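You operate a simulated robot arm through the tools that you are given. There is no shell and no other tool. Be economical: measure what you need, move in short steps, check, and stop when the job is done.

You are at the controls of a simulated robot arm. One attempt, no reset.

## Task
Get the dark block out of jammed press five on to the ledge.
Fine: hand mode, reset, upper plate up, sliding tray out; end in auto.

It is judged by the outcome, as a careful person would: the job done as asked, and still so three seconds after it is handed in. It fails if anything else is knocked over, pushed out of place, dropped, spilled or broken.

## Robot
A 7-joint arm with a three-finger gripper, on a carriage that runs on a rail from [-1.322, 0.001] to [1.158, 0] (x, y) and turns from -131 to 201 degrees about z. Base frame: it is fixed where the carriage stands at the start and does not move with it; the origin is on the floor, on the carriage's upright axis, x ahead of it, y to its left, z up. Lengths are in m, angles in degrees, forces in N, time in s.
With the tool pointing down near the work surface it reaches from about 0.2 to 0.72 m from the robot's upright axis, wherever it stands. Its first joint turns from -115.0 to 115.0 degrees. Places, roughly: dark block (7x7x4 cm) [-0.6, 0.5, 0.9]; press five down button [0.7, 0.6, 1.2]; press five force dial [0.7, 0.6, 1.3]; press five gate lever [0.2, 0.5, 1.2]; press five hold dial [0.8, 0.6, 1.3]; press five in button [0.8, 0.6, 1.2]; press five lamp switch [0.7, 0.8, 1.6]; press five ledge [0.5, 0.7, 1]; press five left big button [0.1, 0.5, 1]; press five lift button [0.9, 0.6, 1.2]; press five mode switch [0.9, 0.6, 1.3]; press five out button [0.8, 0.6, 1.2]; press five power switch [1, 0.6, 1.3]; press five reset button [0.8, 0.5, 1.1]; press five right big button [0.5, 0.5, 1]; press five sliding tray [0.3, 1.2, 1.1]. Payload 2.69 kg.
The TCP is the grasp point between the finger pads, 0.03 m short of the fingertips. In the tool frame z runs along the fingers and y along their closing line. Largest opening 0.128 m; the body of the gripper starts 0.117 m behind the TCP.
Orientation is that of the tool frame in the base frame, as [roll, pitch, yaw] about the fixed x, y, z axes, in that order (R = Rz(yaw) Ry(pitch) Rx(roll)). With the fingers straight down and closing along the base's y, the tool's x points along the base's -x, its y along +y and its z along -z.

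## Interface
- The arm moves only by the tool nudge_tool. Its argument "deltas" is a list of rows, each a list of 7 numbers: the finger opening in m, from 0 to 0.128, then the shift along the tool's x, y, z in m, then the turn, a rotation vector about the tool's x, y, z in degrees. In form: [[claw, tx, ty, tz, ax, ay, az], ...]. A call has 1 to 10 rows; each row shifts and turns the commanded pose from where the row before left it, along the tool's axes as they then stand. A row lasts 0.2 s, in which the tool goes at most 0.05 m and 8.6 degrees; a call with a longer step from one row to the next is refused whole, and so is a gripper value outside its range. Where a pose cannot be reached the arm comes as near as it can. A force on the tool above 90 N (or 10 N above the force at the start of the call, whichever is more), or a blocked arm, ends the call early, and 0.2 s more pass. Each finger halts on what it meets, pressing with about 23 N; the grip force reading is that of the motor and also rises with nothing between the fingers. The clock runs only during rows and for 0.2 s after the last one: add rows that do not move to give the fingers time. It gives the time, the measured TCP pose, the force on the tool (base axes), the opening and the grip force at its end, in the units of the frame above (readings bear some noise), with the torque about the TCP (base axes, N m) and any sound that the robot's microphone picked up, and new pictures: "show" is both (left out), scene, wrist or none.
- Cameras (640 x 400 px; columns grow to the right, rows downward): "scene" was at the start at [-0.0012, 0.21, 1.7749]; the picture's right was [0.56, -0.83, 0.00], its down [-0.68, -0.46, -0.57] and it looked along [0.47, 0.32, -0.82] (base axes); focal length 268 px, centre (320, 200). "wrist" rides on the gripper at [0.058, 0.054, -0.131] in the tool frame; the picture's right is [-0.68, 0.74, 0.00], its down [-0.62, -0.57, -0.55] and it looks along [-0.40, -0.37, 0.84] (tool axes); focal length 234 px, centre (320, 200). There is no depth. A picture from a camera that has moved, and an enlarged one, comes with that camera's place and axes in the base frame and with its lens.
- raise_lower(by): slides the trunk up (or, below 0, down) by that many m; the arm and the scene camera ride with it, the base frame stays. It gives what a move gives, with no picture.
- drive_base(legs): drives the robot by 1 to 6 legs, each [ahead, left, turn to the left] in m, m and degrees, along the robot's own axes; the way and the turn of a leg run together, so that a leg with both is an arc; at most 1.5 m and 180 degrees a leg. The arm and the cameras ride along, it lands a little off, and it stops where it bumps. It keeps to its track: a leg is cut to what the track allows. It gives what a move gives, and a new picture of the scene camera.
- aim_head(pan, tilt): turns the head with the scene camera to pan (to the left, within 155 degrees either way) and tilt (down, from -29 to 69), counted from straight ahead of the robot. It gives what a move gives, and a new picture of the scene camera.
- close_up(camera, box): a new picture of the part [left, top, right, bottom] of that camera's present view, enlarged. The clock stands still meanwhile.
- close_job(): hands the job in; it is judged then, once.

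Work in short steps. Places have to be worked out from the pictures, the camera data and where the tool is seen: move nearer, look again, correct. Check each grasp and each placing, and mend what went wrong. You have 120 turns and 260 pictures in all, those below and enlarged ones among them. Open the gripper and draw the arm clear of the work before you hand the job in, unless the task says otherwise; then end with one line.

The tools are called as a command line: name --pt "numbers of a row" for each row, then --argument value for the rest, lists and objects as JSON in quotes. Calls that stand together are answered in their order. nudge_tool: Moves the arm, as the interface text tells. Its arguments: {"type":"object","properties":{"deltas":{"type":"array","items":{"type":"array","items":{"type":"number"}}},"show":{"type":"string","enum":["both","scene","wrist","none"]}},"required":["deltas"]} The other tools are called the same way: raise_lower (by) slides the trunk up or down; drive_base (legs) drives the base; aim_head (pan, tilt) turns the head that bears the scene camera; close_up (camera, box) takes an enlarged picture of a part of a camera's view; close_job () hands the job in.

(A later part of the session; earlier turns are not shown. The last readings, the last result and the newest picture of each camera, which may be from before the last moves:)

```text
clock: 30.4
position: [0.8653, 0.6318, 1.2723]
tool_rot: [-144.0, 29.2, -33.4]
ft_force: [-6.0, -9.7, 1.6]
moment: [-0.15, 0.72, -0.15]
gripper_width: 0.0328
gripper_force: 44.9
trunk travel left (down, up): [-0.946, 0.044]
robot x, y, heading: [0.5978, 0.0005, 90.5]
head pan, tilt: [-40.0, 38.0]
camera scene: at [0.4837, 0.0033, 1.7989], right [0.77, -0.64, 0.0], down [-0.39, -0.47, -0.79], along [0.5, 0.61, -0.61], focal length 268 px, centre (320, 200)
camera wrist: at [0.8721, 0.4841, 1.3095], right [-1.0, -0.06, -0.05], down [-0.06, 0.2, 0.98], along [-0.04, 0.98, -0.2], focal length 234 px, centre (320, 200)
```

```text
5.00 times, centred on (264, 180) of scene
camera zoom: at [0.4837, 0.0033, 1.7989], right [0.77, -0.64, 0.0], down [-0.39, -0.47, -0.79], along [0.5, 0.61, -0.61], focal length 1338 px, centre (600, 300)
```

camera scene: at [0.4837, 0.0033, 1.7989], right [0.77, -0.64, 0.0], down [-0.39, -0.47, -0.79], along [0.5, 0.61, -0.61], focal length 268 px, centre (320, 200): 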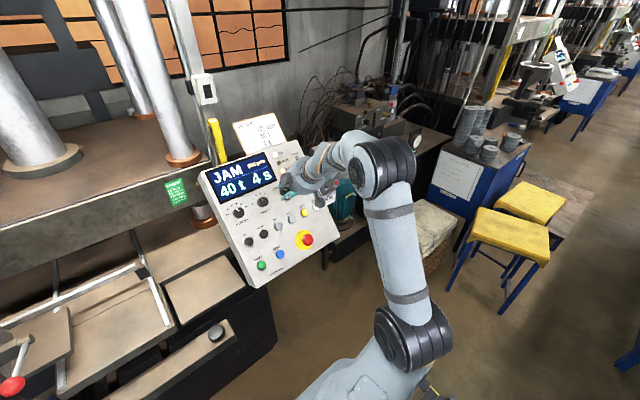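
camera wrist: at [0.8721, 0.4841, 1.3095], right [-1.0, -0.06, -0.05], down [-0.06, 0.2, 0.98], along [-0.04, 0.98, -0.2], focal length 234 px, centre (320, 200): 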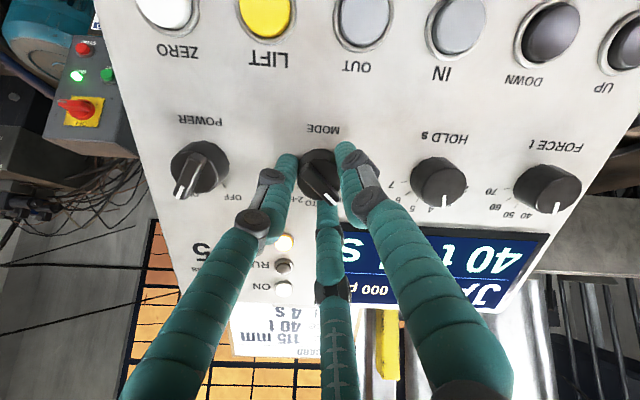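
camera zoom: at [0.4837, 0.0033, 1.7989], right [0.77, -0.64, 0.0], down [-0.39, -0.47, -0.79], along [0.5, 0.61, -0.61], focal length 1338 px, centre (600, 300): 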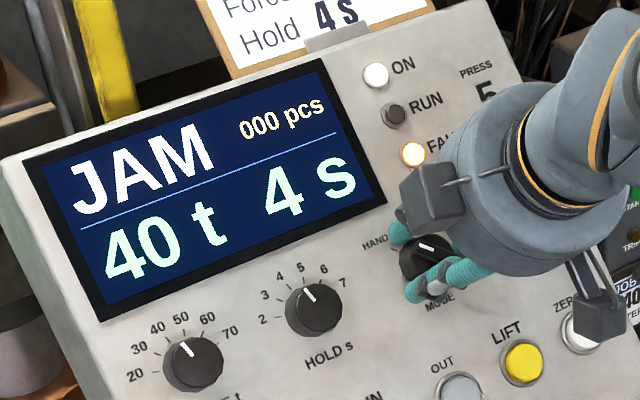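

Pointer is now at HAND. I release, back off 0.06 and undo the turn.

nudge_tool --pt "0.06 0 0 0 0 0 0" --pt "0.06 0 0 0 0 0 0" --pt "0.06 0 0 -0.03 0 0 0" --pt "0.06 0 0 -0.03 0 0 0" --pt "0.0 0 0 -0.03 0 0 7.8" --pt "0.0 0 0 0 0 0 7.8" --pt "0.0 0 0 0 0 0 7.8" --pt "0 0 0 0 0 0 7.8" --pt "0 0 0 0 0 0 7.8" --pt "0 0 0 0 0 0 7.5"

close_up --camera "scene" --box '[200, 140, 328, 220]'

close_up --camera "wrist" --box '[220, 50, 420, 230]'

```text
clock: 32.6
position: [0.8677, 0.5711, 1.3362]
tool_rot: [179.8, 45.0, -89.9]
ft_force: [0.6, -0.1, 0.3]
moment: [0.0, 0.0, -0.04]
gripper_width: 0.0023
gripper_force: 22.8
trunk travel left (down, up): [-0.946, 0.044]
robot x, y, heading: [0.598, -0.0003, 90.5]
head pan, tilt: [-40.0, 38.0]
camera scene: at [0.4851, 0.0063, 1.7991], right [0.77, -0.64, 0.0], down [-0.39, -0.47, -0.79], along [0.5, 0.61, -0.62], focal length 268 px, centre (320, 200)
camera wrist: at [0.8149, 0.4371, 1.3877], right [-0.74, 0.48, 0.48], down [0.57, 0.05, 0.82], along [0.37, 0.88, -0.31], focal length 234 px, centre (320, 200)
```

scene: 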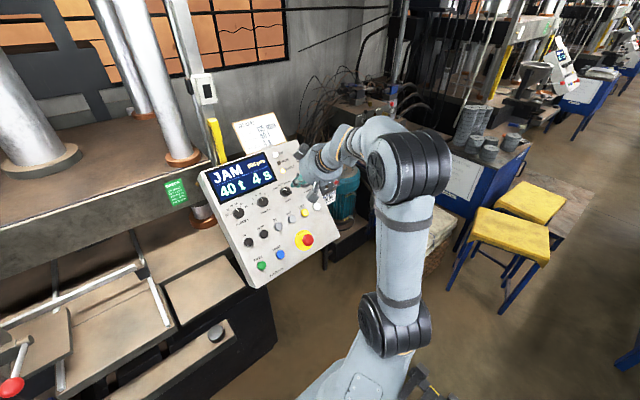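
wrist: 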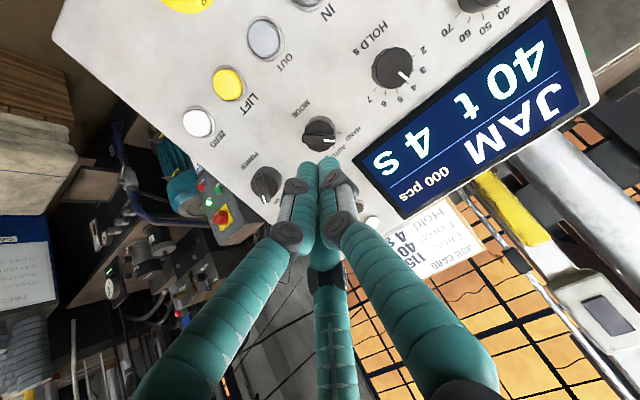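

```text
5.00 times, centred on (264, 180) of scene
camera zoom: at [0.4851, 0.0063, 1.7991], right [0.77, -0.64, 0.0], down [-0.39, -0.47, -0.79], along [0.5, 0.61, -0.62], focal length 1338 px, centre (600, 300)
```

zoom: 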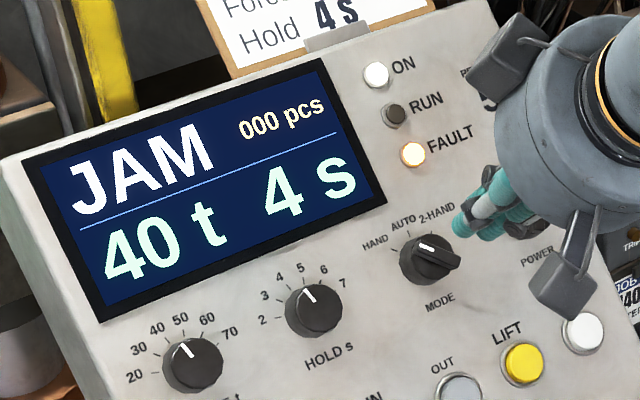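

```text
2.22 times, centred on (320, 140) of wrist
camera zoom: at [0.8149, 0.4371, 1.3877], right [-0.74, 0.48, 0.48], down [0.57, 0.05, 0.82], along [0.37, 0.88, -0.31], focal length 520 px, centre (320, 333)
```

zoom: 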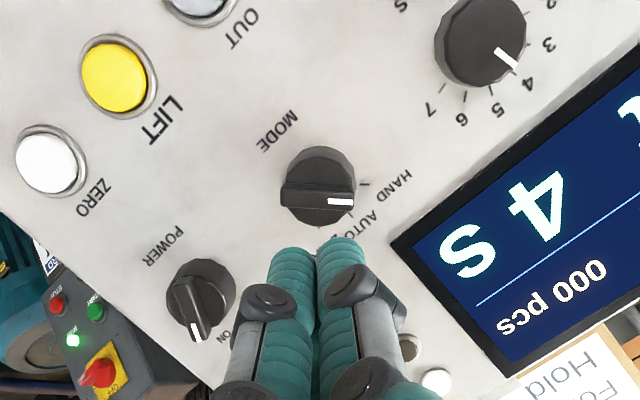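

MODE reads HAND. Now I move, fingers closed, parallel to the panel toward RESET and re-measure with the wrist camera.

nudge_tool --pt "0 0.036 0.024 0 0 0 0" --pt "0 0.036 0.024 0 0 0 0" --pt "0 0.036 0.024 0 0 0 0" --pt "0 0.036 0.024 0 0 0 0" --pt "0 0.036 0.024 0 0 0 0" --pt "0 0 0 0 0 0 0"

close_up --camera "scene" --box '[200, 200, 328, 280]'

close_up --camera "wrist" --box '[220, 50, 420, 230]'

```text
clock: 34.0
position: [0.7486, 0.4406, 1.2093]
tool_rot: [177.5, 41.1, -90.2]
ft_force: [0.9, 1.0, 0.5]
moment: [0.03, 0.0, -0.02]
gripper_width: 0.0024
gripper_force: 22.6
out of reach, approached as far as the arm can: row 5
trunk travel left (down, up): [-0.946, 0.044]
robot x, y, heading: [0.5999, 0.0003, 90.1]
head pan, tilt: [-40.0, 38.0]
camera scene: at [0.4852, 0.0047, 1.799], right [0.77, -0.64, 0.0], down [-0.39, -0.47, -0.79], along [0.5, 0.61, -0.61], focal length 268 px, centre (320, 200)
camera wrist: at [0.7007, 0.3093, 1.2701], right [-0.73, 0.49, 0.47], down [0.59, 0.12, 0.8], along [0.34, 0.86, -0.38], focal length 234 px, centre (320, 200)
```

scene: 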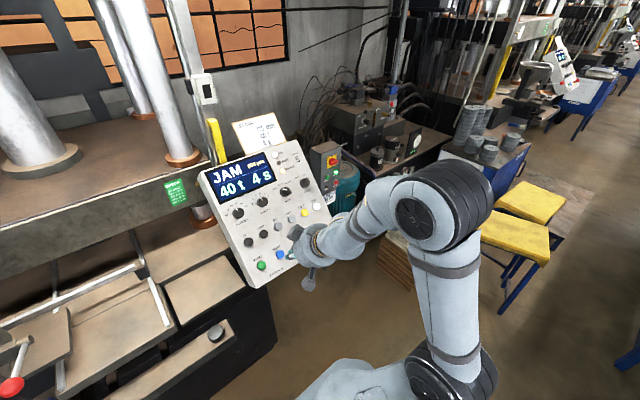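
wrist: 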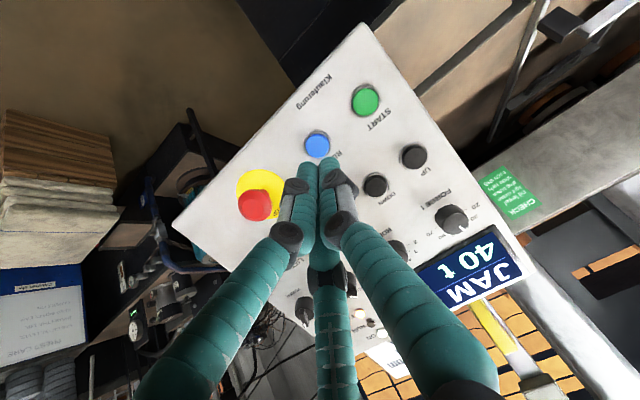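

```text
5.00 times, centred on (264, 240) of scene
camera zoom: at [0.4852, 0.0047, 1.799], right [0.77, -0.64, 0.0], down [-0.39, -0.47, -0.79], along [0.5, 0.61, -0.61], focal length 1338 px, centre (600, 0)
```

zoom: 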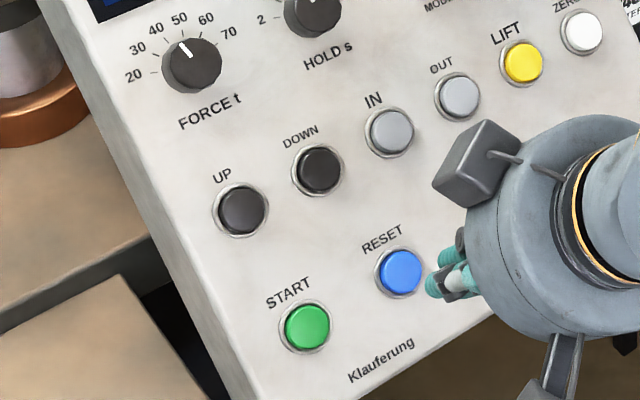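

```text
2.22 times, centred on (320, 140) of wrist
camera zoom: at [0.7007, 0.3093, 1.2701], right [-0.73, 0.49, 0.47], down [0.59, 0.12, 0.8], along [0.34, 0.86, -0.38], focal length 520 px, centre (320, 333)
```

zoom: 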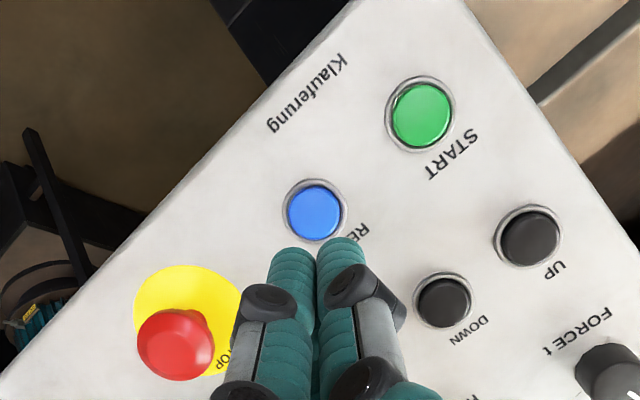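

The arm is at its fold limit here. I lift the tool straight up 0.2 m and then lower the trunk by 0.2 m so the same place is reached with a better posture.

nudge_tool --pt "0 -0.034 0 -0.034 0 0 0" --pt "0 -0.034 0 -0.034 0 0 0" --pt "0 -0.034 0 -0.034 0 0 0" --pt "0 -0.034 0 -0.034 0 0 0" --pt "0 0 0 0 0 0 0" --show "none"

raise_lower --by -0.2

nudge_tool --pt "0 0 0 0 0 0 0"

close_up --camera "wrist" --box '[220, 50, 420, 230]'

```text
clock: 35.2
position: [0.7239, 0.4465, 1.3374]
tool_rot: [-179.9, 45.0, -89.9]
ft_force: [-0.4, 1.1, -1.0]
moment: [-0.03, -0.01, -0.05]
gripper_width: 0.0022
gripper_force: 22.5
out of reach, approached as far as the arm can: row 2, 3, 4
trunk travel left (down, up): [-0.946, 0.044]
robot x, y, heading: [0.6013, -0.004, 90.4]
head pan, tilt: [-40.0, 38.0]
```

```text
clock: 37.4
position: [0.7248, 0.4457, 1.1369]
tool_rot: [179.9, 45.1, -89.8]
ft_force: [-0.4, 0.0, 0.3]
moment: [0.0, 0.03, -0.03]
gripper_width: 0.0024
gripper_force: 22.9
trunk travel left (down, up): [-0.746, 0.244]
robot x, y, heading: [0.5991, -0.0004, 90.4]
head pan, tilt: [-40.0, 38.0]
```

```text
clock: 37.8
position: [0.7242, 0.4449, 1.1388]
tool_rot: [179.9, 45.0, -89.7]
ft_force: [-0.2, 0.5, 0.7]
moment: [-0.02, 0.0, -0.02]
gripper_width: 0.0025
gripper_force: 23.1
trunk travel left (down, up): [-0.746, 0.244]
robot x, y, heading: [0.5958, -0.0008, 90.3]
head pan, tilt: [-40.0, 38.0]
camera scene: at [0.4853, 0.0063, 1.5991], right [0.77, -0.64, 0.0], down [-0.39, -0.47, -0.79], along [0.5, 0.61, -0.62], focal length 268 px, centre (320, 200)
camera wrist: at [0.6714, 0.3118, 1.1886], right [-0.74, 0.47, 0.48], down [0.57, 0.05, 0.82], along [0.37, 0.88, -0.3], focal length 234 px, centre (320, 200)
```

scene: 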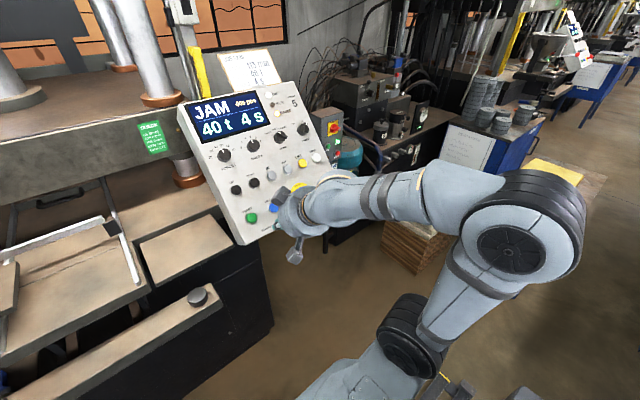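
wrist: 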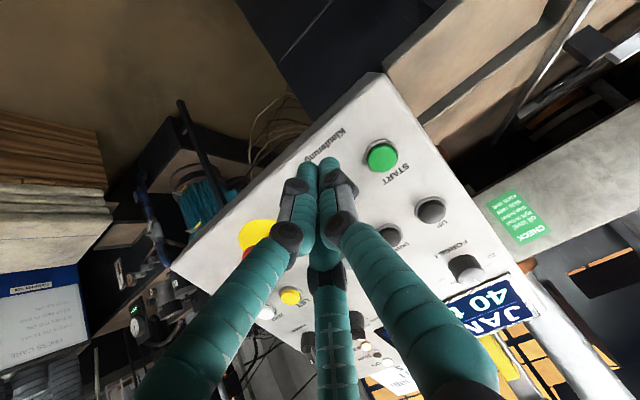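

```text
2.22 times, centred on (320, 140) of wrist
camera zoom: at [0.6714, 0.3118, 1.1886], right [-0.74, 0.47, 0.48], down [0.57, 0.05, 0.82], along [0.37, 0.88, -0.3], focal length 520 px, centre (320, 333)
```

zoom: 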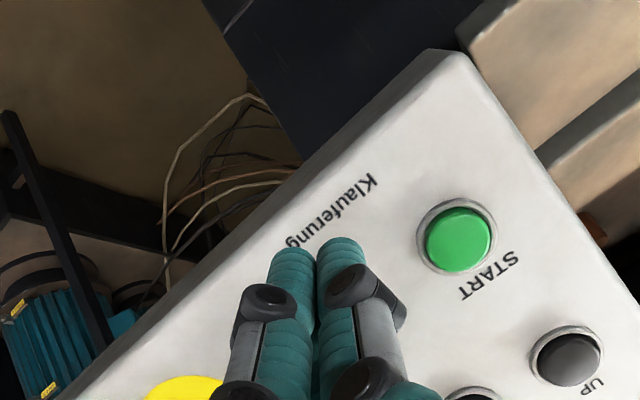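

From the wrist views RESET is at about x=0.752, y+z≈1.642. I shift onto its axis (still ~4 cm off the panel) and check.

nudge_tool --pt "0 -0.02 -0.014 0 0 0 0" --pt "0 -0.021 -0.014 0 0 0 0" --pt "0 0 0 0 0 0 0"

close_up --camera "wrist" --box '[220, 50, 420, 230]'

close_up --camera "scene" --box '[230, 160, 326, 240]'

```text
clock: 38.6
position: [0.7223, 0.4604, 1.1404]
tool_rot: [-179.9, 45.0, -89.8]
ft_force: [-0.5, 0.0, 1.1]
moment: [0.01, 0.02, -0.01]
gripper_width: 0.0021
gripper_force: 22.8
out of reach, approached as far as the arm can: row 1, 2
trunk travel left (down, up): [-0.746, 0.244]
robot x, y, heading: [0.5972, 0.0001, 90.2]
head pan, tilt: [-40.0, 38.0]
camera scene: at [0.4853, 0.0065, 1.5991], right [0.77, -0.64, 0.0], down [-0.39, -0.47, -0.79], along [0.5, 0.61, -0.62], focal length 268 px, centre (320, 200)
camera wrist: at [0.6689, 0.3268, 1.1911], right [-0.74, 0.47, 0.48], down [0.57, 0.05, 0.82], along [0.37, 0.88, -0.3], focal length 234 px, centre (320, 200)
```

scene: 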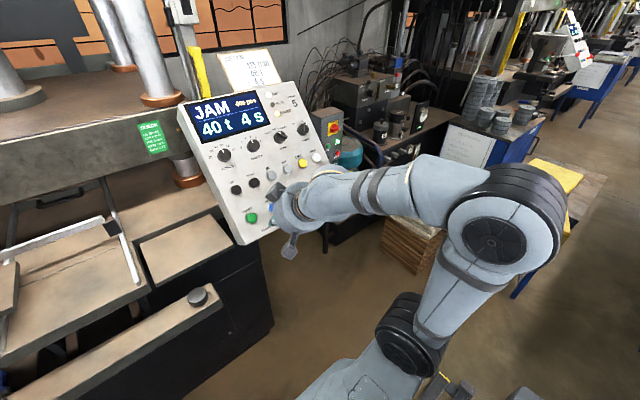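
wrist: 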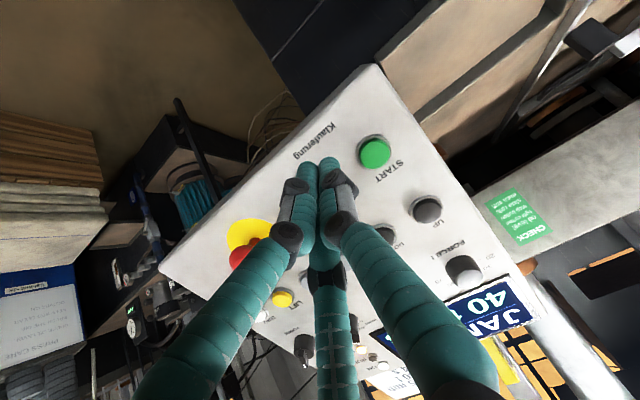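

```text
2.22 times, centred on (320, 140) of wrist
camera zoom: at [0.6689, 0.3268, 1.1911], right [-0.74, 0.47, 0.48], down [0.57, 0.05, 0.82], along [0.37, 0.88, -0.3], focal length 520 px, centre (320, 333)
```

zoom: 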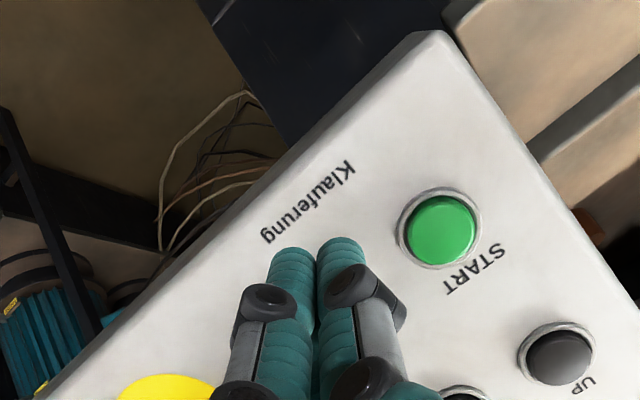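

```text
5.00 times, centred on (278, 200) of scene
camera zoom: at [0.4853, 0.0065, 1.5991], right [0.77, -0.64, 0.0], down [-0.39, -0.47, -0.79], along [0.5, 0.61, -0.62], focal length 1338 px, centre (530, 200)
```

zoom: 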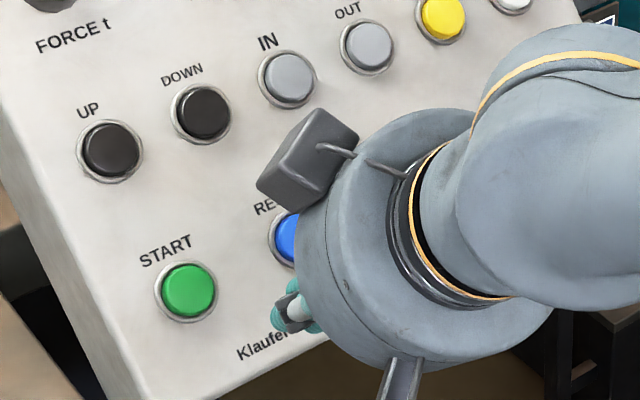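

The arm is too close-folded from this stand; the robot needs to be further left. I retract, drive left 0.17 m, and then reach back over.

nudge_tool --pt "0 0 -0.02 -0.03 0 0 0" --pt "0 0 -0.02 -0.03 0 0 0" --pt "0 0 0 0 0 0 0" --show "none"

drive_base --legs '[[0, 0.17, 0]]'

```text
clock: 39.4
position: [0.7232, 0.4119, 1.1556]
tool_rot: [-179.4, 45.4, -89.8]
ft_force: [0.2, -0.4, -0.8]
moment: [0.04, 0.02, -0.01]
gripper_width: 0.0021
gripper_force: 23.0
out of reach, approached as far as the arm can: row 1, 2
trunk travel left (down, up): [-0.746, 0.244]
robot x, y, heading: [0.598, 0.0005, 90.4]
head pan, tilt: [-40.0, 38.0]
```

```text
clock: 40.8
position: [0.5527, 0.4135, 1.1553]
tool_rot: [-179.1, 45.6, -89.7]
ft_force: [-1.5, 0.3, -0.2]
moment: [0.0, -0.05, -0.03]
gripper_width: 0.0019
gripper_force: 23.1
trunk travel left (down, up): [-0.746, 0.244]
robot x, y, heading: [0.4267, -0.0021, 90.1]
head pan, tilt: [-40.0, 38.0]
camera scene: at [0.315, 0.0064, 1.599], right [0.77, -0.64, 0.0], down [-0.39, -0.47, -0.79], along [0.5, 0.61, -0.62], focal length 268 px, centre (320, 200)
```

scene: 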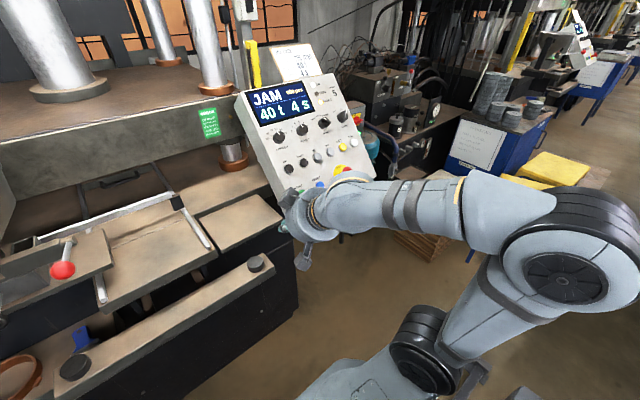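

Now I shift right 0.2 m and 0.05 m up-panel, toward RESET's axis.

nudge_tool --pt "0 -0.01 -0.04 0 0 0 0" --pt "0 -0.01 -0.04 0 0 0 0" --pt "0 -0.01 -0.04 0 0 0 0" --pt "0 -0.01 -0.04 0 0 0 0" --pt "0 -0.01 -0.04 0 0 0 0" --pt "0 0 0 0 0 0 0"

close_up --camera "wrist" --box '[220, 50, 420, 230]'

close_up --camera "scene" --box '[270, 150, 366, 210]'

```text
clock: 42.2
position: [0.5652, 0.4192, 1.1499]
tool_rot: [-178.6, 45.8, -89.8]
ft_force: [0.1, -0.4, -0.3]
moment: [0.0, -0.03, 0.0]
gripper_width: 0.0021
gripper_force: 22.7
out of reach, approached as far as the arm can: row 1, 2, 3, 4, 5
trunk travel left (down, up): [-0.746, 0.244]
robot x, y, heading: [0.4297, -0.0017, 90.0]
head pan, tilt: [-40.0, 38.0]
camera scene: at [0.3161, 0.0064, 1.5991], right [0.77, -0.64, 0.0], down [-0.39, -0.47, -0.79], along [0.5, 0.61, -0.62], focal length 268 px, centre (320, 200)
camera wrist: at [0.5086, 0.2855, 1.1978], right [-0.74, 0.48, 0.47], down [0.55, 0.03, 0.83], along [0.39, 0.88, -0.29], focal length 234 px, centre (320, 200)
```

scene: 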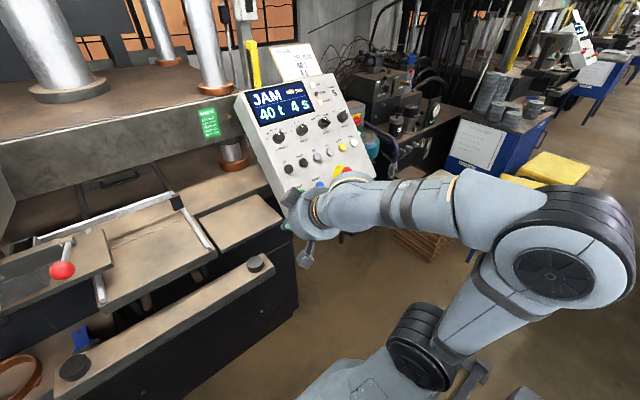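
wrist: 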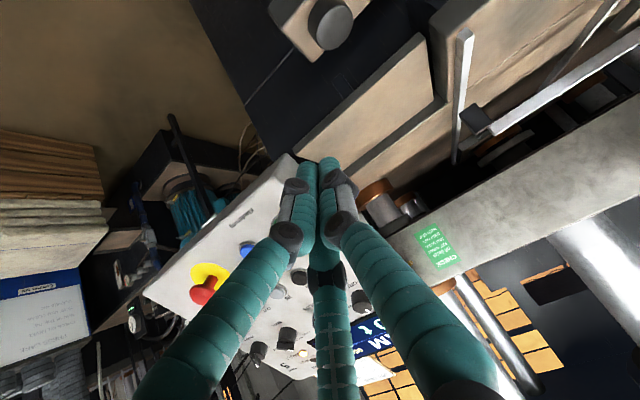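

```text
2.22 times, centred on (320, 140) of wrist
camera zoom: at [0.5086, 0.2855, 1.1978], right [-0.74, 0.48, 0.47], down [0.55, 0.03, 0.83], along [0.39, 0.88, -0.29], focal length 520 px, centre (320, 333)
```

zoom: 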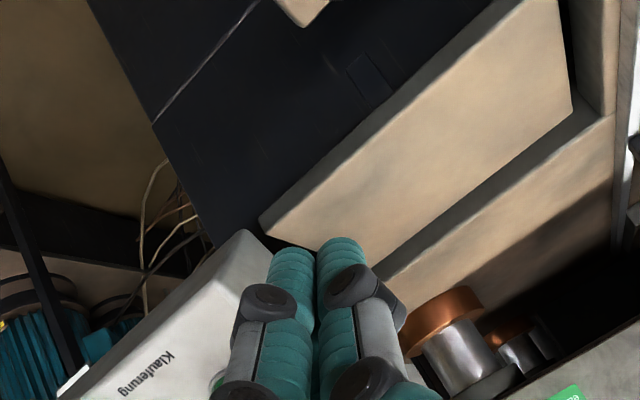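

```text
6.67 times, centred on (318, 180) of scene
camera zoom: at [0.3161, 0.0064, 1.5991], right [0.77, -0.64, 0.0], down [-0.39, -0.47, -0.79], along [0.5, 0.61, -0.62], focal length 1784 px, centre (333, 333)
```

zoom: 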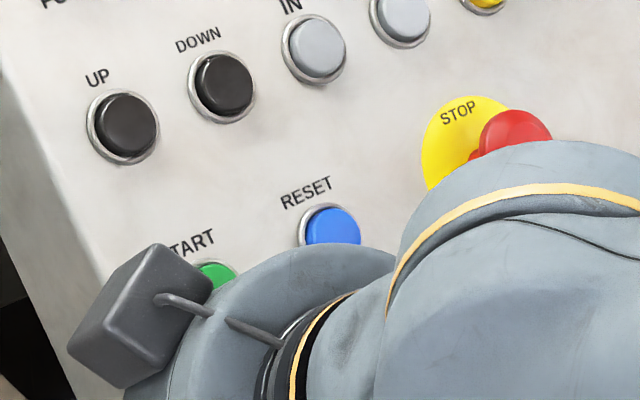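

The arm sits against a joint limit in this configuration. I un-tilt the tool while lifting, to regain a healthy posture.

nudge_tool --pt "0 0 0 -0.02 0 8 0" --pt "0 0 0 -0.02 0 8 0" --pt "0 0 0 -0.03 0 8 0" --pt "0 0 0 -0.03 0 8 0" --pt "0 0 0 -0.04 0 8 0" --pt "0 0 0 -0.04 0 5 0" --pt "0 0 0 0 0 0 0"

```text
clock: 43.8
position: [0.477, 0.3424, 1.0177]
tool_rot: [-177.2, 19.8, -90.7]
ft_force: [-0.1, -0.9, 0.2]
moment: [0.04, 0.02, 0.01]
gripper_width: 0.0022
gripper_force: 23.2
out of reach, approached as far as the arm can: row 1, 2, 3, 4, 5, 6
trunk travel left (down, up): [-0.746, 0.244]
robot x, y, heading: [0.4253, -0.0019, 90.3]
head pan, tilt: [-40.0, 38.0]
camera scene: at [0.3164, 0.0028, 1.5991], right [0.77, -0.64, 0.0], down [-0.39, -0.47, -0.79], along [0.5, 0.61, -0.61], focal length 268 px, centre (320, 200)
camera wrist: at [0.4159, 0.2451, 1.1173], right [-0.73, 0.66, 0.19], down [0.54, 0.38, 0.75], along [0.42, 0.65, -0.63], focal length 234 px, centre (320, 200)
```

scene: 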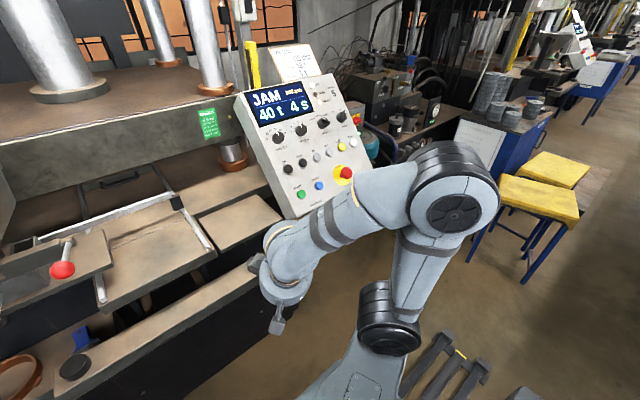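
wrist: 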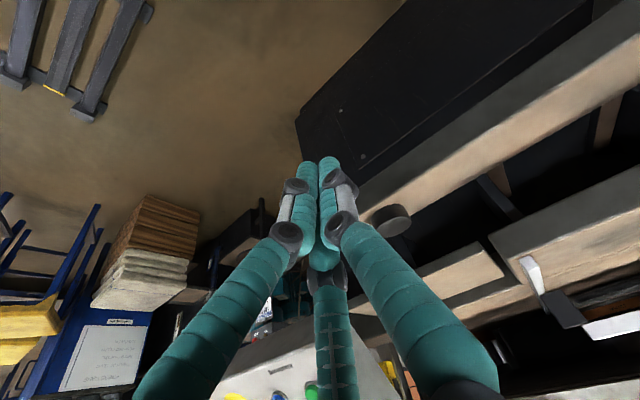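

It drifted low and close-in. I now move purely to the right (away from the folded posture), no rotation, and see how it follows.

nudge_tool --pt "0 0 -0.04 0 0 0 0" --pt "0 0 -0.04 0 0 0 0" --pt "0 0 -0.04 0 0 0 0" --pt "0 0 0 0 0 0 0" --show "scene"

```text
clock: 44.8
position: [0.5047, 0.3547, 1.0065]
tool_rot: [-177.0, 19.1, -90.7]
ft_force: [0.2, 0.6, 0.0]
moment: [0.01, 0.04, 0.01]
gripper_width: 0.0019
gripper_force: 22.2
out of reach, approached as far as the arm can: row 1, 2, 3
trunk travel left (down, up): [-0.746, 0.244]
robot x, y, heading: [0.4278, -0.0011, 90.3]
head pan, tilt: [-40.0, 38.0]
camera scene: at [0.3164, 0.0066, 1.5991], right [0.77, -0.64, 0.0], down [-0.39, -0.47, -0.79], along [0.5, 0.61, -0.62], focal length 268 px, centre (320, 200)
```

scene: 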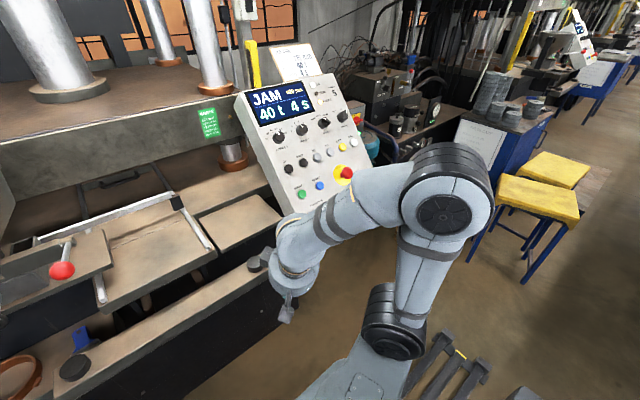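

I raise the trunk to get clear height, then I'll extend the arm forward/up to restore a good configuration.

raise_lower --by 0.24

nudge_tool --pt "0 -0.04 0 -0.02 0 0 0" --pt "0 -0.04 0 -0.02 0 0 0" --pt "0 -0.04 0 -0.02 0 0 0" --pt "0 0 0 0 0 0 0" --show "scene"

```text
clock: 47.3
position: [0.5037, 0.3548, 1.2473]
tool_rot: [-176.9, 19.2, -90.6]
ft_force: [0.9, 0.5, -1.1]
moment: [-0.01, 0.01, 0.01]
gripper_width: 0.0022
gripper_force: 23.1
trunk travel left (down, up): [-0.986, 0.004]
robot x, y, heading: [0.4315, 0.001, 90.2]
head pan, tilt: [-40.0, 38.0]
```

```text
clock: 48.3
position: [0.4898, 0.3654, 1.2498]
tool_rot: [-177.0, 19.2, -90.5]
ft_force: [0.0, 0.2, 0.6]
moment: [0.02, 0.05, 0.01]
gripper_width: 0.0022
gripper_force: 22.8
out of reach, approached as far as the arm can: row 1, 2, 3
trunk travel left (down, up): [-0.986, 0.004]
robot x, y, heading: [0.4306, -0.0005, 90.6]
head pan, tilt: [-40.0, 38.0]
camera scene: at [0.317, 0.0049, 1.8391], right [0.77, -0.64, 0.0], down [-0.39, -0.47, -0.79], along [0.5, 0.61, -0.62], focal length 268 px, centre (320, 200)
```

scene: 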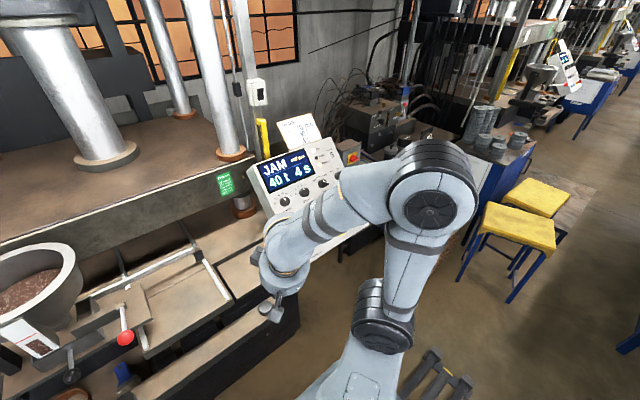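

It's blocked by some wrist joint, probably from keeping the yaw. For poking, the roll about the tool axis doesn't matter, so I test turning about tool z.

nudge_tool --pt "0 0 0 0 0 0 -8" --pt "0 0 0 0 0 0 -8" --pt "0 0 0 0 0 0 -8" --pt "0 0 0 0 0 0 -8" --pt "0 0 0 0 0 0 0" --show "scene"

```text
clock: 49.5
position: [0.4911, 0.3673, 1.2487]
tool_rot: [-166.9, 14.6, -57.3]
ft_force: [0.1, 0.6, -0.1]
moment: [0.02, -0.01, 0.04]
gripper_width: 0.0021
gripper_force: 23.3
trunk travel left (down, up): [-0.986, 0.004]
robot x, y, heading: [0.4277, -0.0018, 90.4]
head pan, tilt: [-40.0, 38.0]
camera scene: at [0.3161, 0.0066, 1.8391], right [0.77, -0.64, 0.0], down [-0.39, -0.47, -0.79], along [0.5, 0.61, -0.62], focal length 268 px, centre (320, 200)
```

scene: 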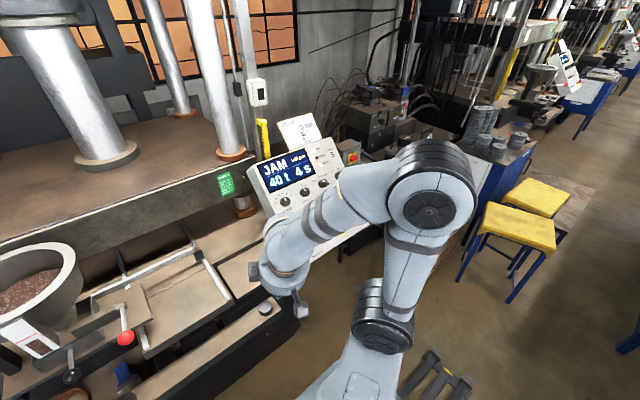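

That rotation is free. Now a small move right with this yaw.

nudge_tool --pt "0 0.021 -0.034 0 0 0 0" --pt "0 0.021 -0.034 0 0 0 0" --pt "0 0.021 -0.034 0 0 0 0" --pt "0 0 0 0 0 0 0" --show "scene"

```text
clock: 50.5
position: [0.5273, 0.3625, 1.2425]
tool_rot: [-166.8, 14.7, -57.4]
ft_force: [0.4, 0.5, 0.4]
moment: [-0.01, 0.02, 0.01]
gripper_width: 0.002
gripper_force: 22.6
out of reach, approached as far as the arm can: row 1, 2, 3
trunk travel left (down, up): [-0.986, 0.004]
robot x, y, heading: [0.4322, 0.0003, 90.5]
head pan, tilt: [-40.0, 38.0]
camera scene: at [0.3169, 0.0055, 1.8391], right [0.77, -0.64, 0.0], down [-0.39, -0.47, -0.79], along [0.5, 0.61, -0.62], focal length 268 px, centre (320, 200)
```

scene: 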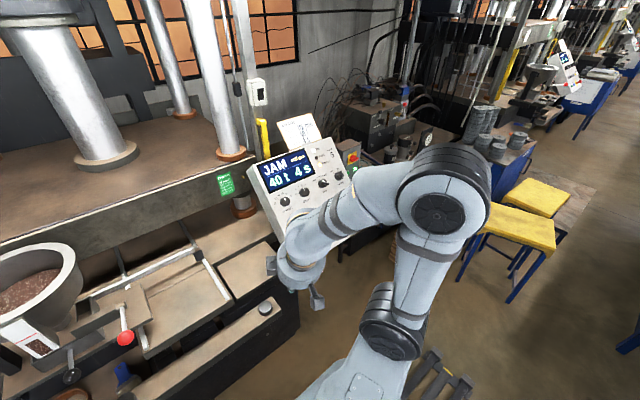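

Motion to the right is what's limited, so I turn the carriage 40° to the right; the panel then lies straight ahead of the robot.

drive_base --legs '[[0, 0, -40]]'

aim_head --pan 0 --tilt 38

```text
clock: 52.8
position: [0.7377, 0.2162, 1.2423]
tool_rot: [-166.8, 14.5, -97.5]
ft_force: [-0.6, -0.4, -0.9]
moment: [0.03, -0.03, 0.01]
gripper_width: 0.0022
gripper_force: 23.2
trunk travel left (down, up): [-0.986, 0.004]
robot x, y, heading: [0.4306, 0.0014, 50.4]
head pan, tilt: [-40.0, 38.0]
camera scene: at [0.3461, 0.0779, 1.8391], right [0.18, -0.98, 0.0], down [-0.61, -0.11, -0.79], along [0.78, 0.14, -0.62], focal length 268 px, centre (320, 200)
```

scene: 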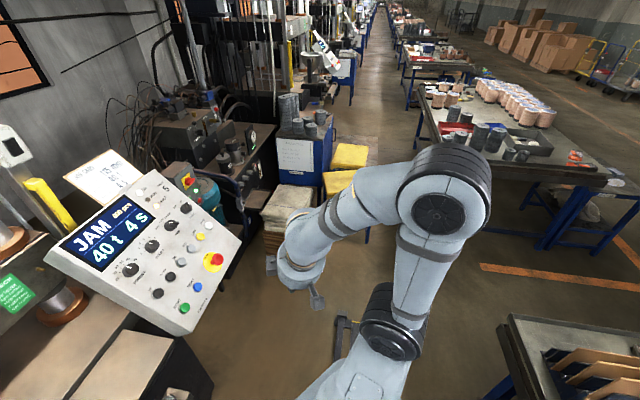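

```text
clock: 53.9
position: [0.7377, 0.2163, 1.2427]
tool_rot: [-166.7, 14.5, -97.4]
ft_force: [0.1, -0.1, 0.4]
moment: [0.01, 0.0, -0.01]
gripper_width: 0.0023
gripper_force: 22.9
trunk travel left (down, up): [-0.986, 0.004]
robot x, y, heading: [0.427, 0.0008, 50.4]
head pan, tilt: [0.0, 38.0]
camera scene: at [0.3164, 0.1287, 1.8391], right [0.77, -0.64, 0.0], down [-0.39, -0.47, -0.79], along [0.5, 0.61, -0.62], focal length 268 px, centre (320, 200)
```

scene: 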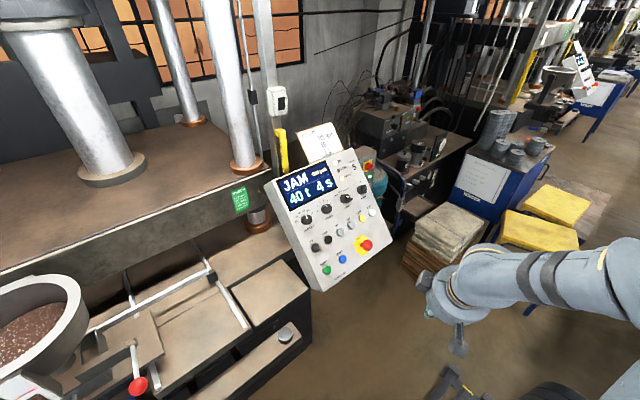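

Clear view now. I move the tool to 0.12 m in front of RESET and tilt it 35° to become perpendicular to the panel.

nudge_tool --pt "0 -0.04 0.0065 0.0154 0 0 0" --pt "0 -0.04 0.0065 0.0154 0 0 0" --pt "0 -0.04 0.0065 0.0154 0 0 0" --pt "0 -0.04 0.0065 0.0154 0 0 0" --pt "0 -0.02 0 0 -3.5 -6.13 0" --pt "0 0 0 0 -3.5 -6.13 0" --pt "0 0 0 0 -3.5 -6.13 0" --pt "0 0 0 0 -3.5 -6.13 0" --pt "0 0 0 0 -3.5 -6.13 0" --pt "0 0 0 0 0 0 0"

```text
clock: 56.0
position: [0.7334, 0.4079, 1.2232]
tool_rot: [176.8, 45.1, -94.3]
ft_force: [-0.1, -0.5, 0.3]
moment: [0.03, 0.01, 0.03]
gripper_width: 0.0022
gripper_force: 22.6
out of reach, approached as far as the arm can: row 6, 7
trunk travel left (down, up): [-0.986, 0.004]
robot x, y, heading: [0.431, -0.0013, 50.4]
head pan, tilt: [0.0, 38.0]
camera scene: at [0.3167, 0.1277, 1.8392], right [0.77, -0.64, 0.0], down [-0.39, -0.47, -0.79], along [0.5, 0.61, -0.62], focal length 268 px, centre (320, 200)
camera wrist: at [0.6778, 0.2762, 1.2761], right [-0.7, 0.5, 0.51], down [0.6, 0.02, 0.8], along [0.39, 0.86, -0.32], focal length 234 px, centre (320, 200)
```

scene: 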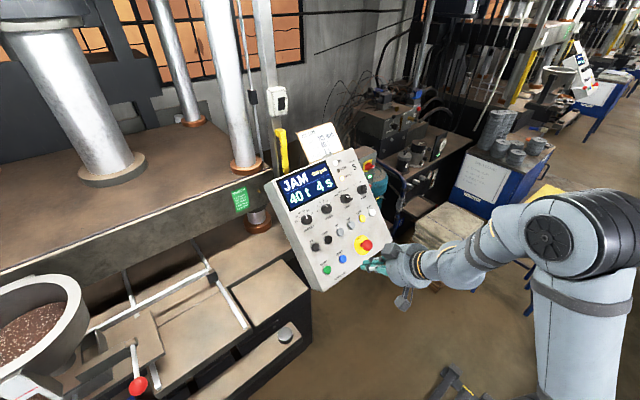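
wrist: 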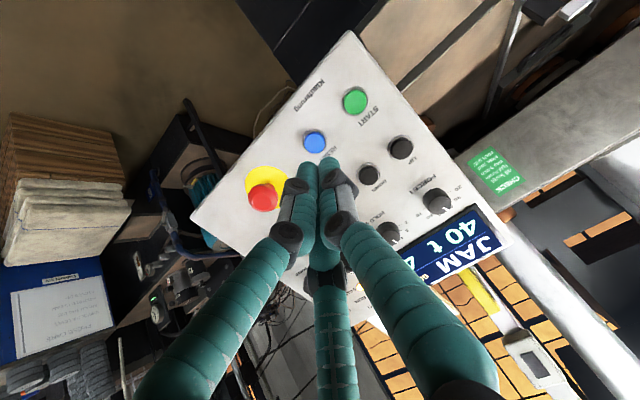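

Good posture; RESET lies ~1.5 cm right and slightly up of the tool axis. I correct and advance 0.07.

nudge_tool --pt "0 -0.008 -0.017 0.01 0 0 0" --pt "0 0 0 0.03 0 0 0" --pt "0 0 0 0.03 0 0 0" --pt "0 0 0 0 0 0 0"

close_up --camera "wrist" --box '[220, 50, 420, 230]'

close_up --camera "scene" --box '[310, 220, 390, 290]'

```text
clock: 57.0
position: [0.7518, 0.4627, 1.1784]
tool_rot: [176.8, 45.1, -94.2]
ft_force: [-0.1, -0.9, 0.8]
moment: [0.01, 0.01, -0.03]
gripper_width: 0.0023
gripper_force: 23.0
trunk travel left (down, up): [-0.986, 0.004]
robot x, y, heading: [0.4279, 0.0009, 50.2]
head pan, tilt: [0.0, 38.0]
camera scene: at [0.3163, 0.1276, 1.8392], right [0.77, -0.64, 0.0], down [-0.39, -0.47, -0.79], along [0.5, 0.61, -0.62], focal length 268 px, centre (320, 200)
camera wrist: at [0.6946, 0.3316, 1.2314], right [-0.7, 0.5, 0.51], down [0.6, 0.02, 0.8], along [0.39, 0.86, -0.32], focal length 234 px, centre (320, 200)
```

scene: 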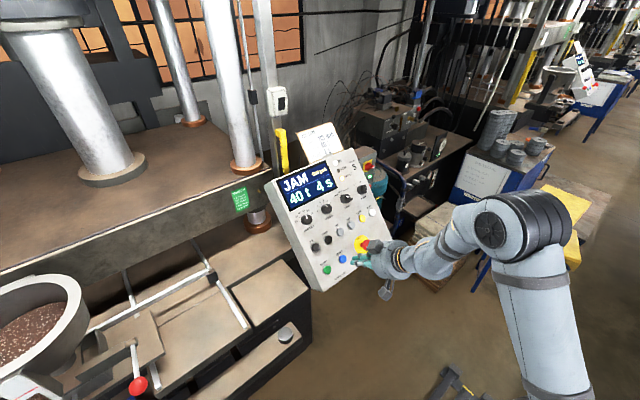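
wrist: 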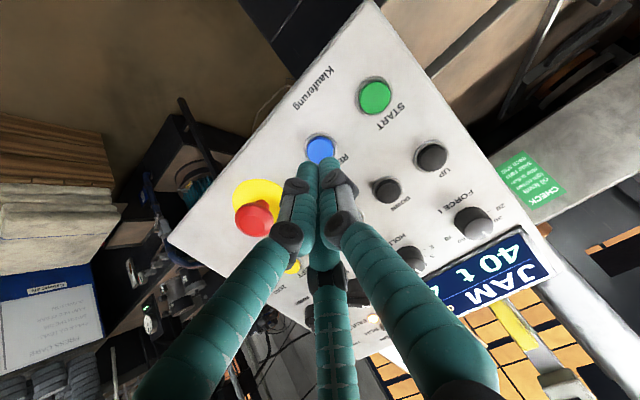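

```text
2.22 times, centred on (320, 140) of wrist
camera zoom: at [0.6946, 0.3316, 1.2314], right [-0.7, 0.5, 0.51], down [0.6, 0.02, 0.8], along [0.39, 0.86, -0.32], focal length 520 px, centre (320, 333)
```

zoom: 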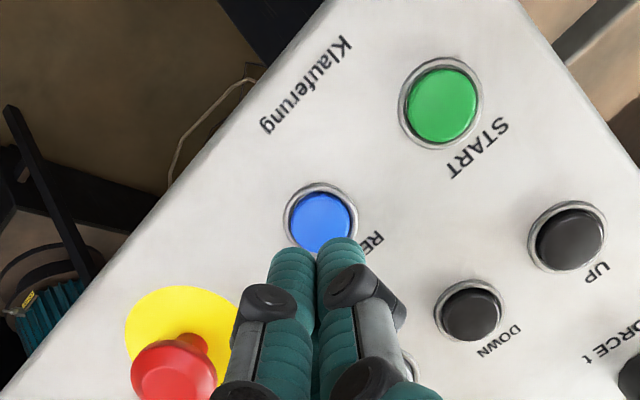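

```text
5.71 times, centred on (350, 255) of scene
camera zoom: at [0.3163, 0.1276, 1.8392], right [0.77, -0.64, 0.0], down [-0.39, -0.47, -0.79], along [0.5, 0.61, -0.62], focal length 1529 px, centre (149, -114)
```

zoom: 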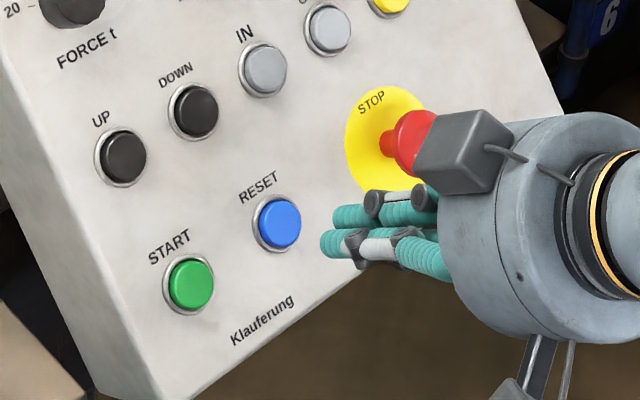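

RESET is now exactly on the tool axis, tip ≈4.5 cm away. I advance and press gently in small increments.

nudge_tool --pt "0 0 0 0.02 0 0 0" --pt "0 0 0 0.018 0 0 0" --pt "0 0 0 0.005 0 0 0" --pt "0 0 0 0.004 0 0 0" --pt "0 0 0 0.003 0 0 0" --show "none"

close_up --camera "wrist" --box '[220, 50, 420, 230]'

close_up --camera "scene" --box '[270, 150, 398, 290]'

```text
clock: 58.2
position: [0.7516, 0.4994, 1.143]
tool_rot: [176.9, 45.0, -94.3]
ft_force: [0.2, 0.0, -0.6]
moment: [-0.02, 0.01, 0.03]
gripper_width: 0.0022
gripper_force: 22.9
trunk travel left (down, up): [-0.986, 0.004]
robot x, y, heading: [0.4284, 0.0005, 50.3]
head pan, tilt: [0.0, 38.0]
```

```text
2.22 times, centred on (320, 140) of wrist
camera zoom: at [0.6943, 0.3673, 1.1959], right [-0.7, 0.5, 0.51], down [0.6, 0.02, 0.8], along [0.39, 0.86, -0.32], focal length 520 px, centre (320, 333)
```

zoom: 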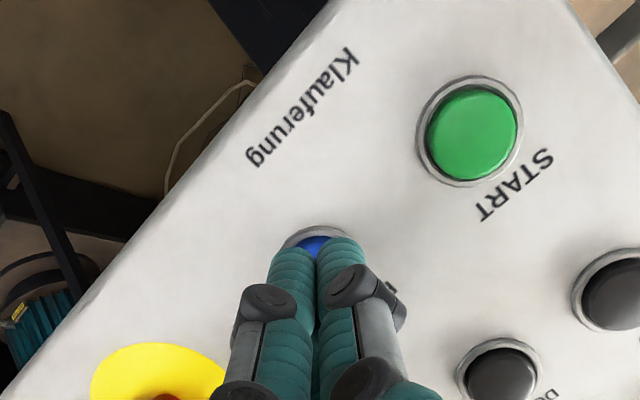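

```text
2.86 times, centred on (334, 220) of scene
camera zoom: at [0.3162, 0.1287, 1.8391], right [0.77, -0.64, 0.0], down [-0.39, -0.47, -0.79], along [0.5, 0.61, -0.62], focal length 764 px, centre (280, 143)
```

zoom: 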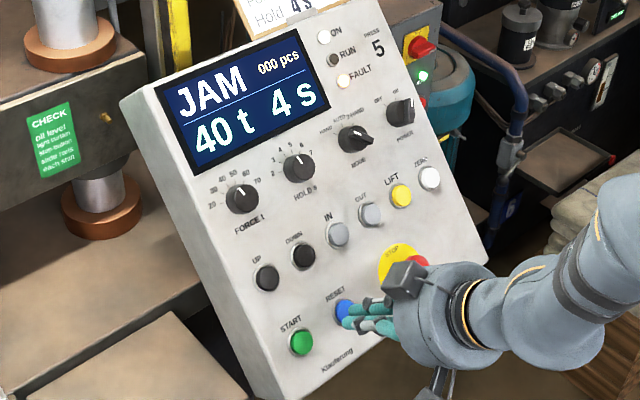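

No contact yet, about a centimetre remains. I continue in small steps.

nudge_tool --pt "0 0 0 0.004 0 0 0" --pt "0 0 0 0.003 0 0 0" --pt "0 0 0 0.003 0 0 0" --show "none"

close_up --camera "scene" --box '[270, 150, 398, 290]'

```text
clock: 59.0
position: [0.7511, 0.5061, 1.1374]
tool_rot: [176.8, 45.0, -94.2]
ft_force: [0.9, -0.5, -0.8]
moment: [0.0, -0.01, 0.02]
gripper_width: 0.0021
gripper_force: 22.8
trunk travel left (down, up): [-0.986, 0.004]
robot x, y, heading: [0.4328, 0.0004, 50.5]
head pan, tilt: [0.0, 38.0]
```

```text
2.86 times, centred on (334, 220) of scene
camera zoom: at [0.3162, 0.1289, 1.8391], right [0.77, -0.64, 0.0], down [-0.39, -0.47, -0.79], along [0.5, 0.61, -0.62], focal length 764 px, centre (280, 143)
```

zoom: 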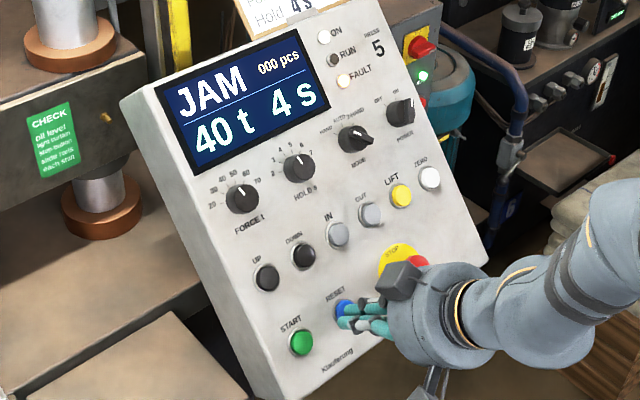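

Still free; continuing forward.

nudge_tool --pt "0 0 0 0.004 0 0 0" --pt "0 0 0 0.004 0 0 0" --pt "0 0 0 0.003 0 0 0" --pt "0 0 0 0.003 0 0 0" --show "none"

close_up --camera "scene" --box '[270, 150, 398, 290]'

close_up --camera "wrist" --box '[220, 50, 420, 230]'

```text
clock: 60.0
position: [0.7517, 0.514, 1.1293]
tool_rot: [176.8, 45.4, -94.4]
ft_force: [0.9, -9.1, 10.9]
moment: [0.28, -0.07, -0.02]
gripper_width: 0.0061
gripper_force: 31.5
trunk travel left (down, up): [-0.986, 0.004]
robot x, y, heading: [0.4322, 0.0011, 50.7]
head pan, tilt: [0.0, 38.0]
heard: click
```

```text
2.86 times, centred on (334, 220) of scene
camera zoom: at [0.3153, 0.1248, 1.8395], right [0.77, -0.64, 0.0], down [-0.39, -0.47, -0.79], along [0.5, 0.61, -0.61], focal length 764 px, centre (280, 143)
```

zoom: 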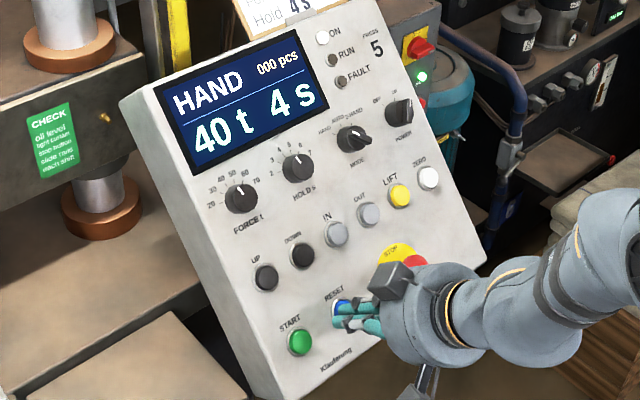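

```text
2.22 times, centred on (320, 140) of wrist
camera zoom: at [0.6946, 0.3823, 1.1812], right [-0.7, 0.5, 0.51], down [0.6, 0.02, 0.8], along [0.39, 0.86, -0.31], focal length 520 px, centre (320, 333)
```

zoom: 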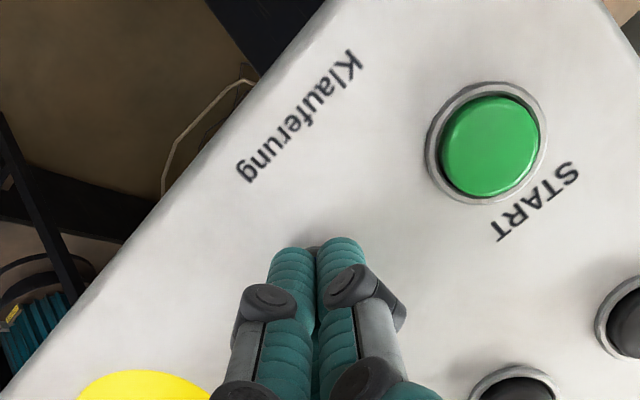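

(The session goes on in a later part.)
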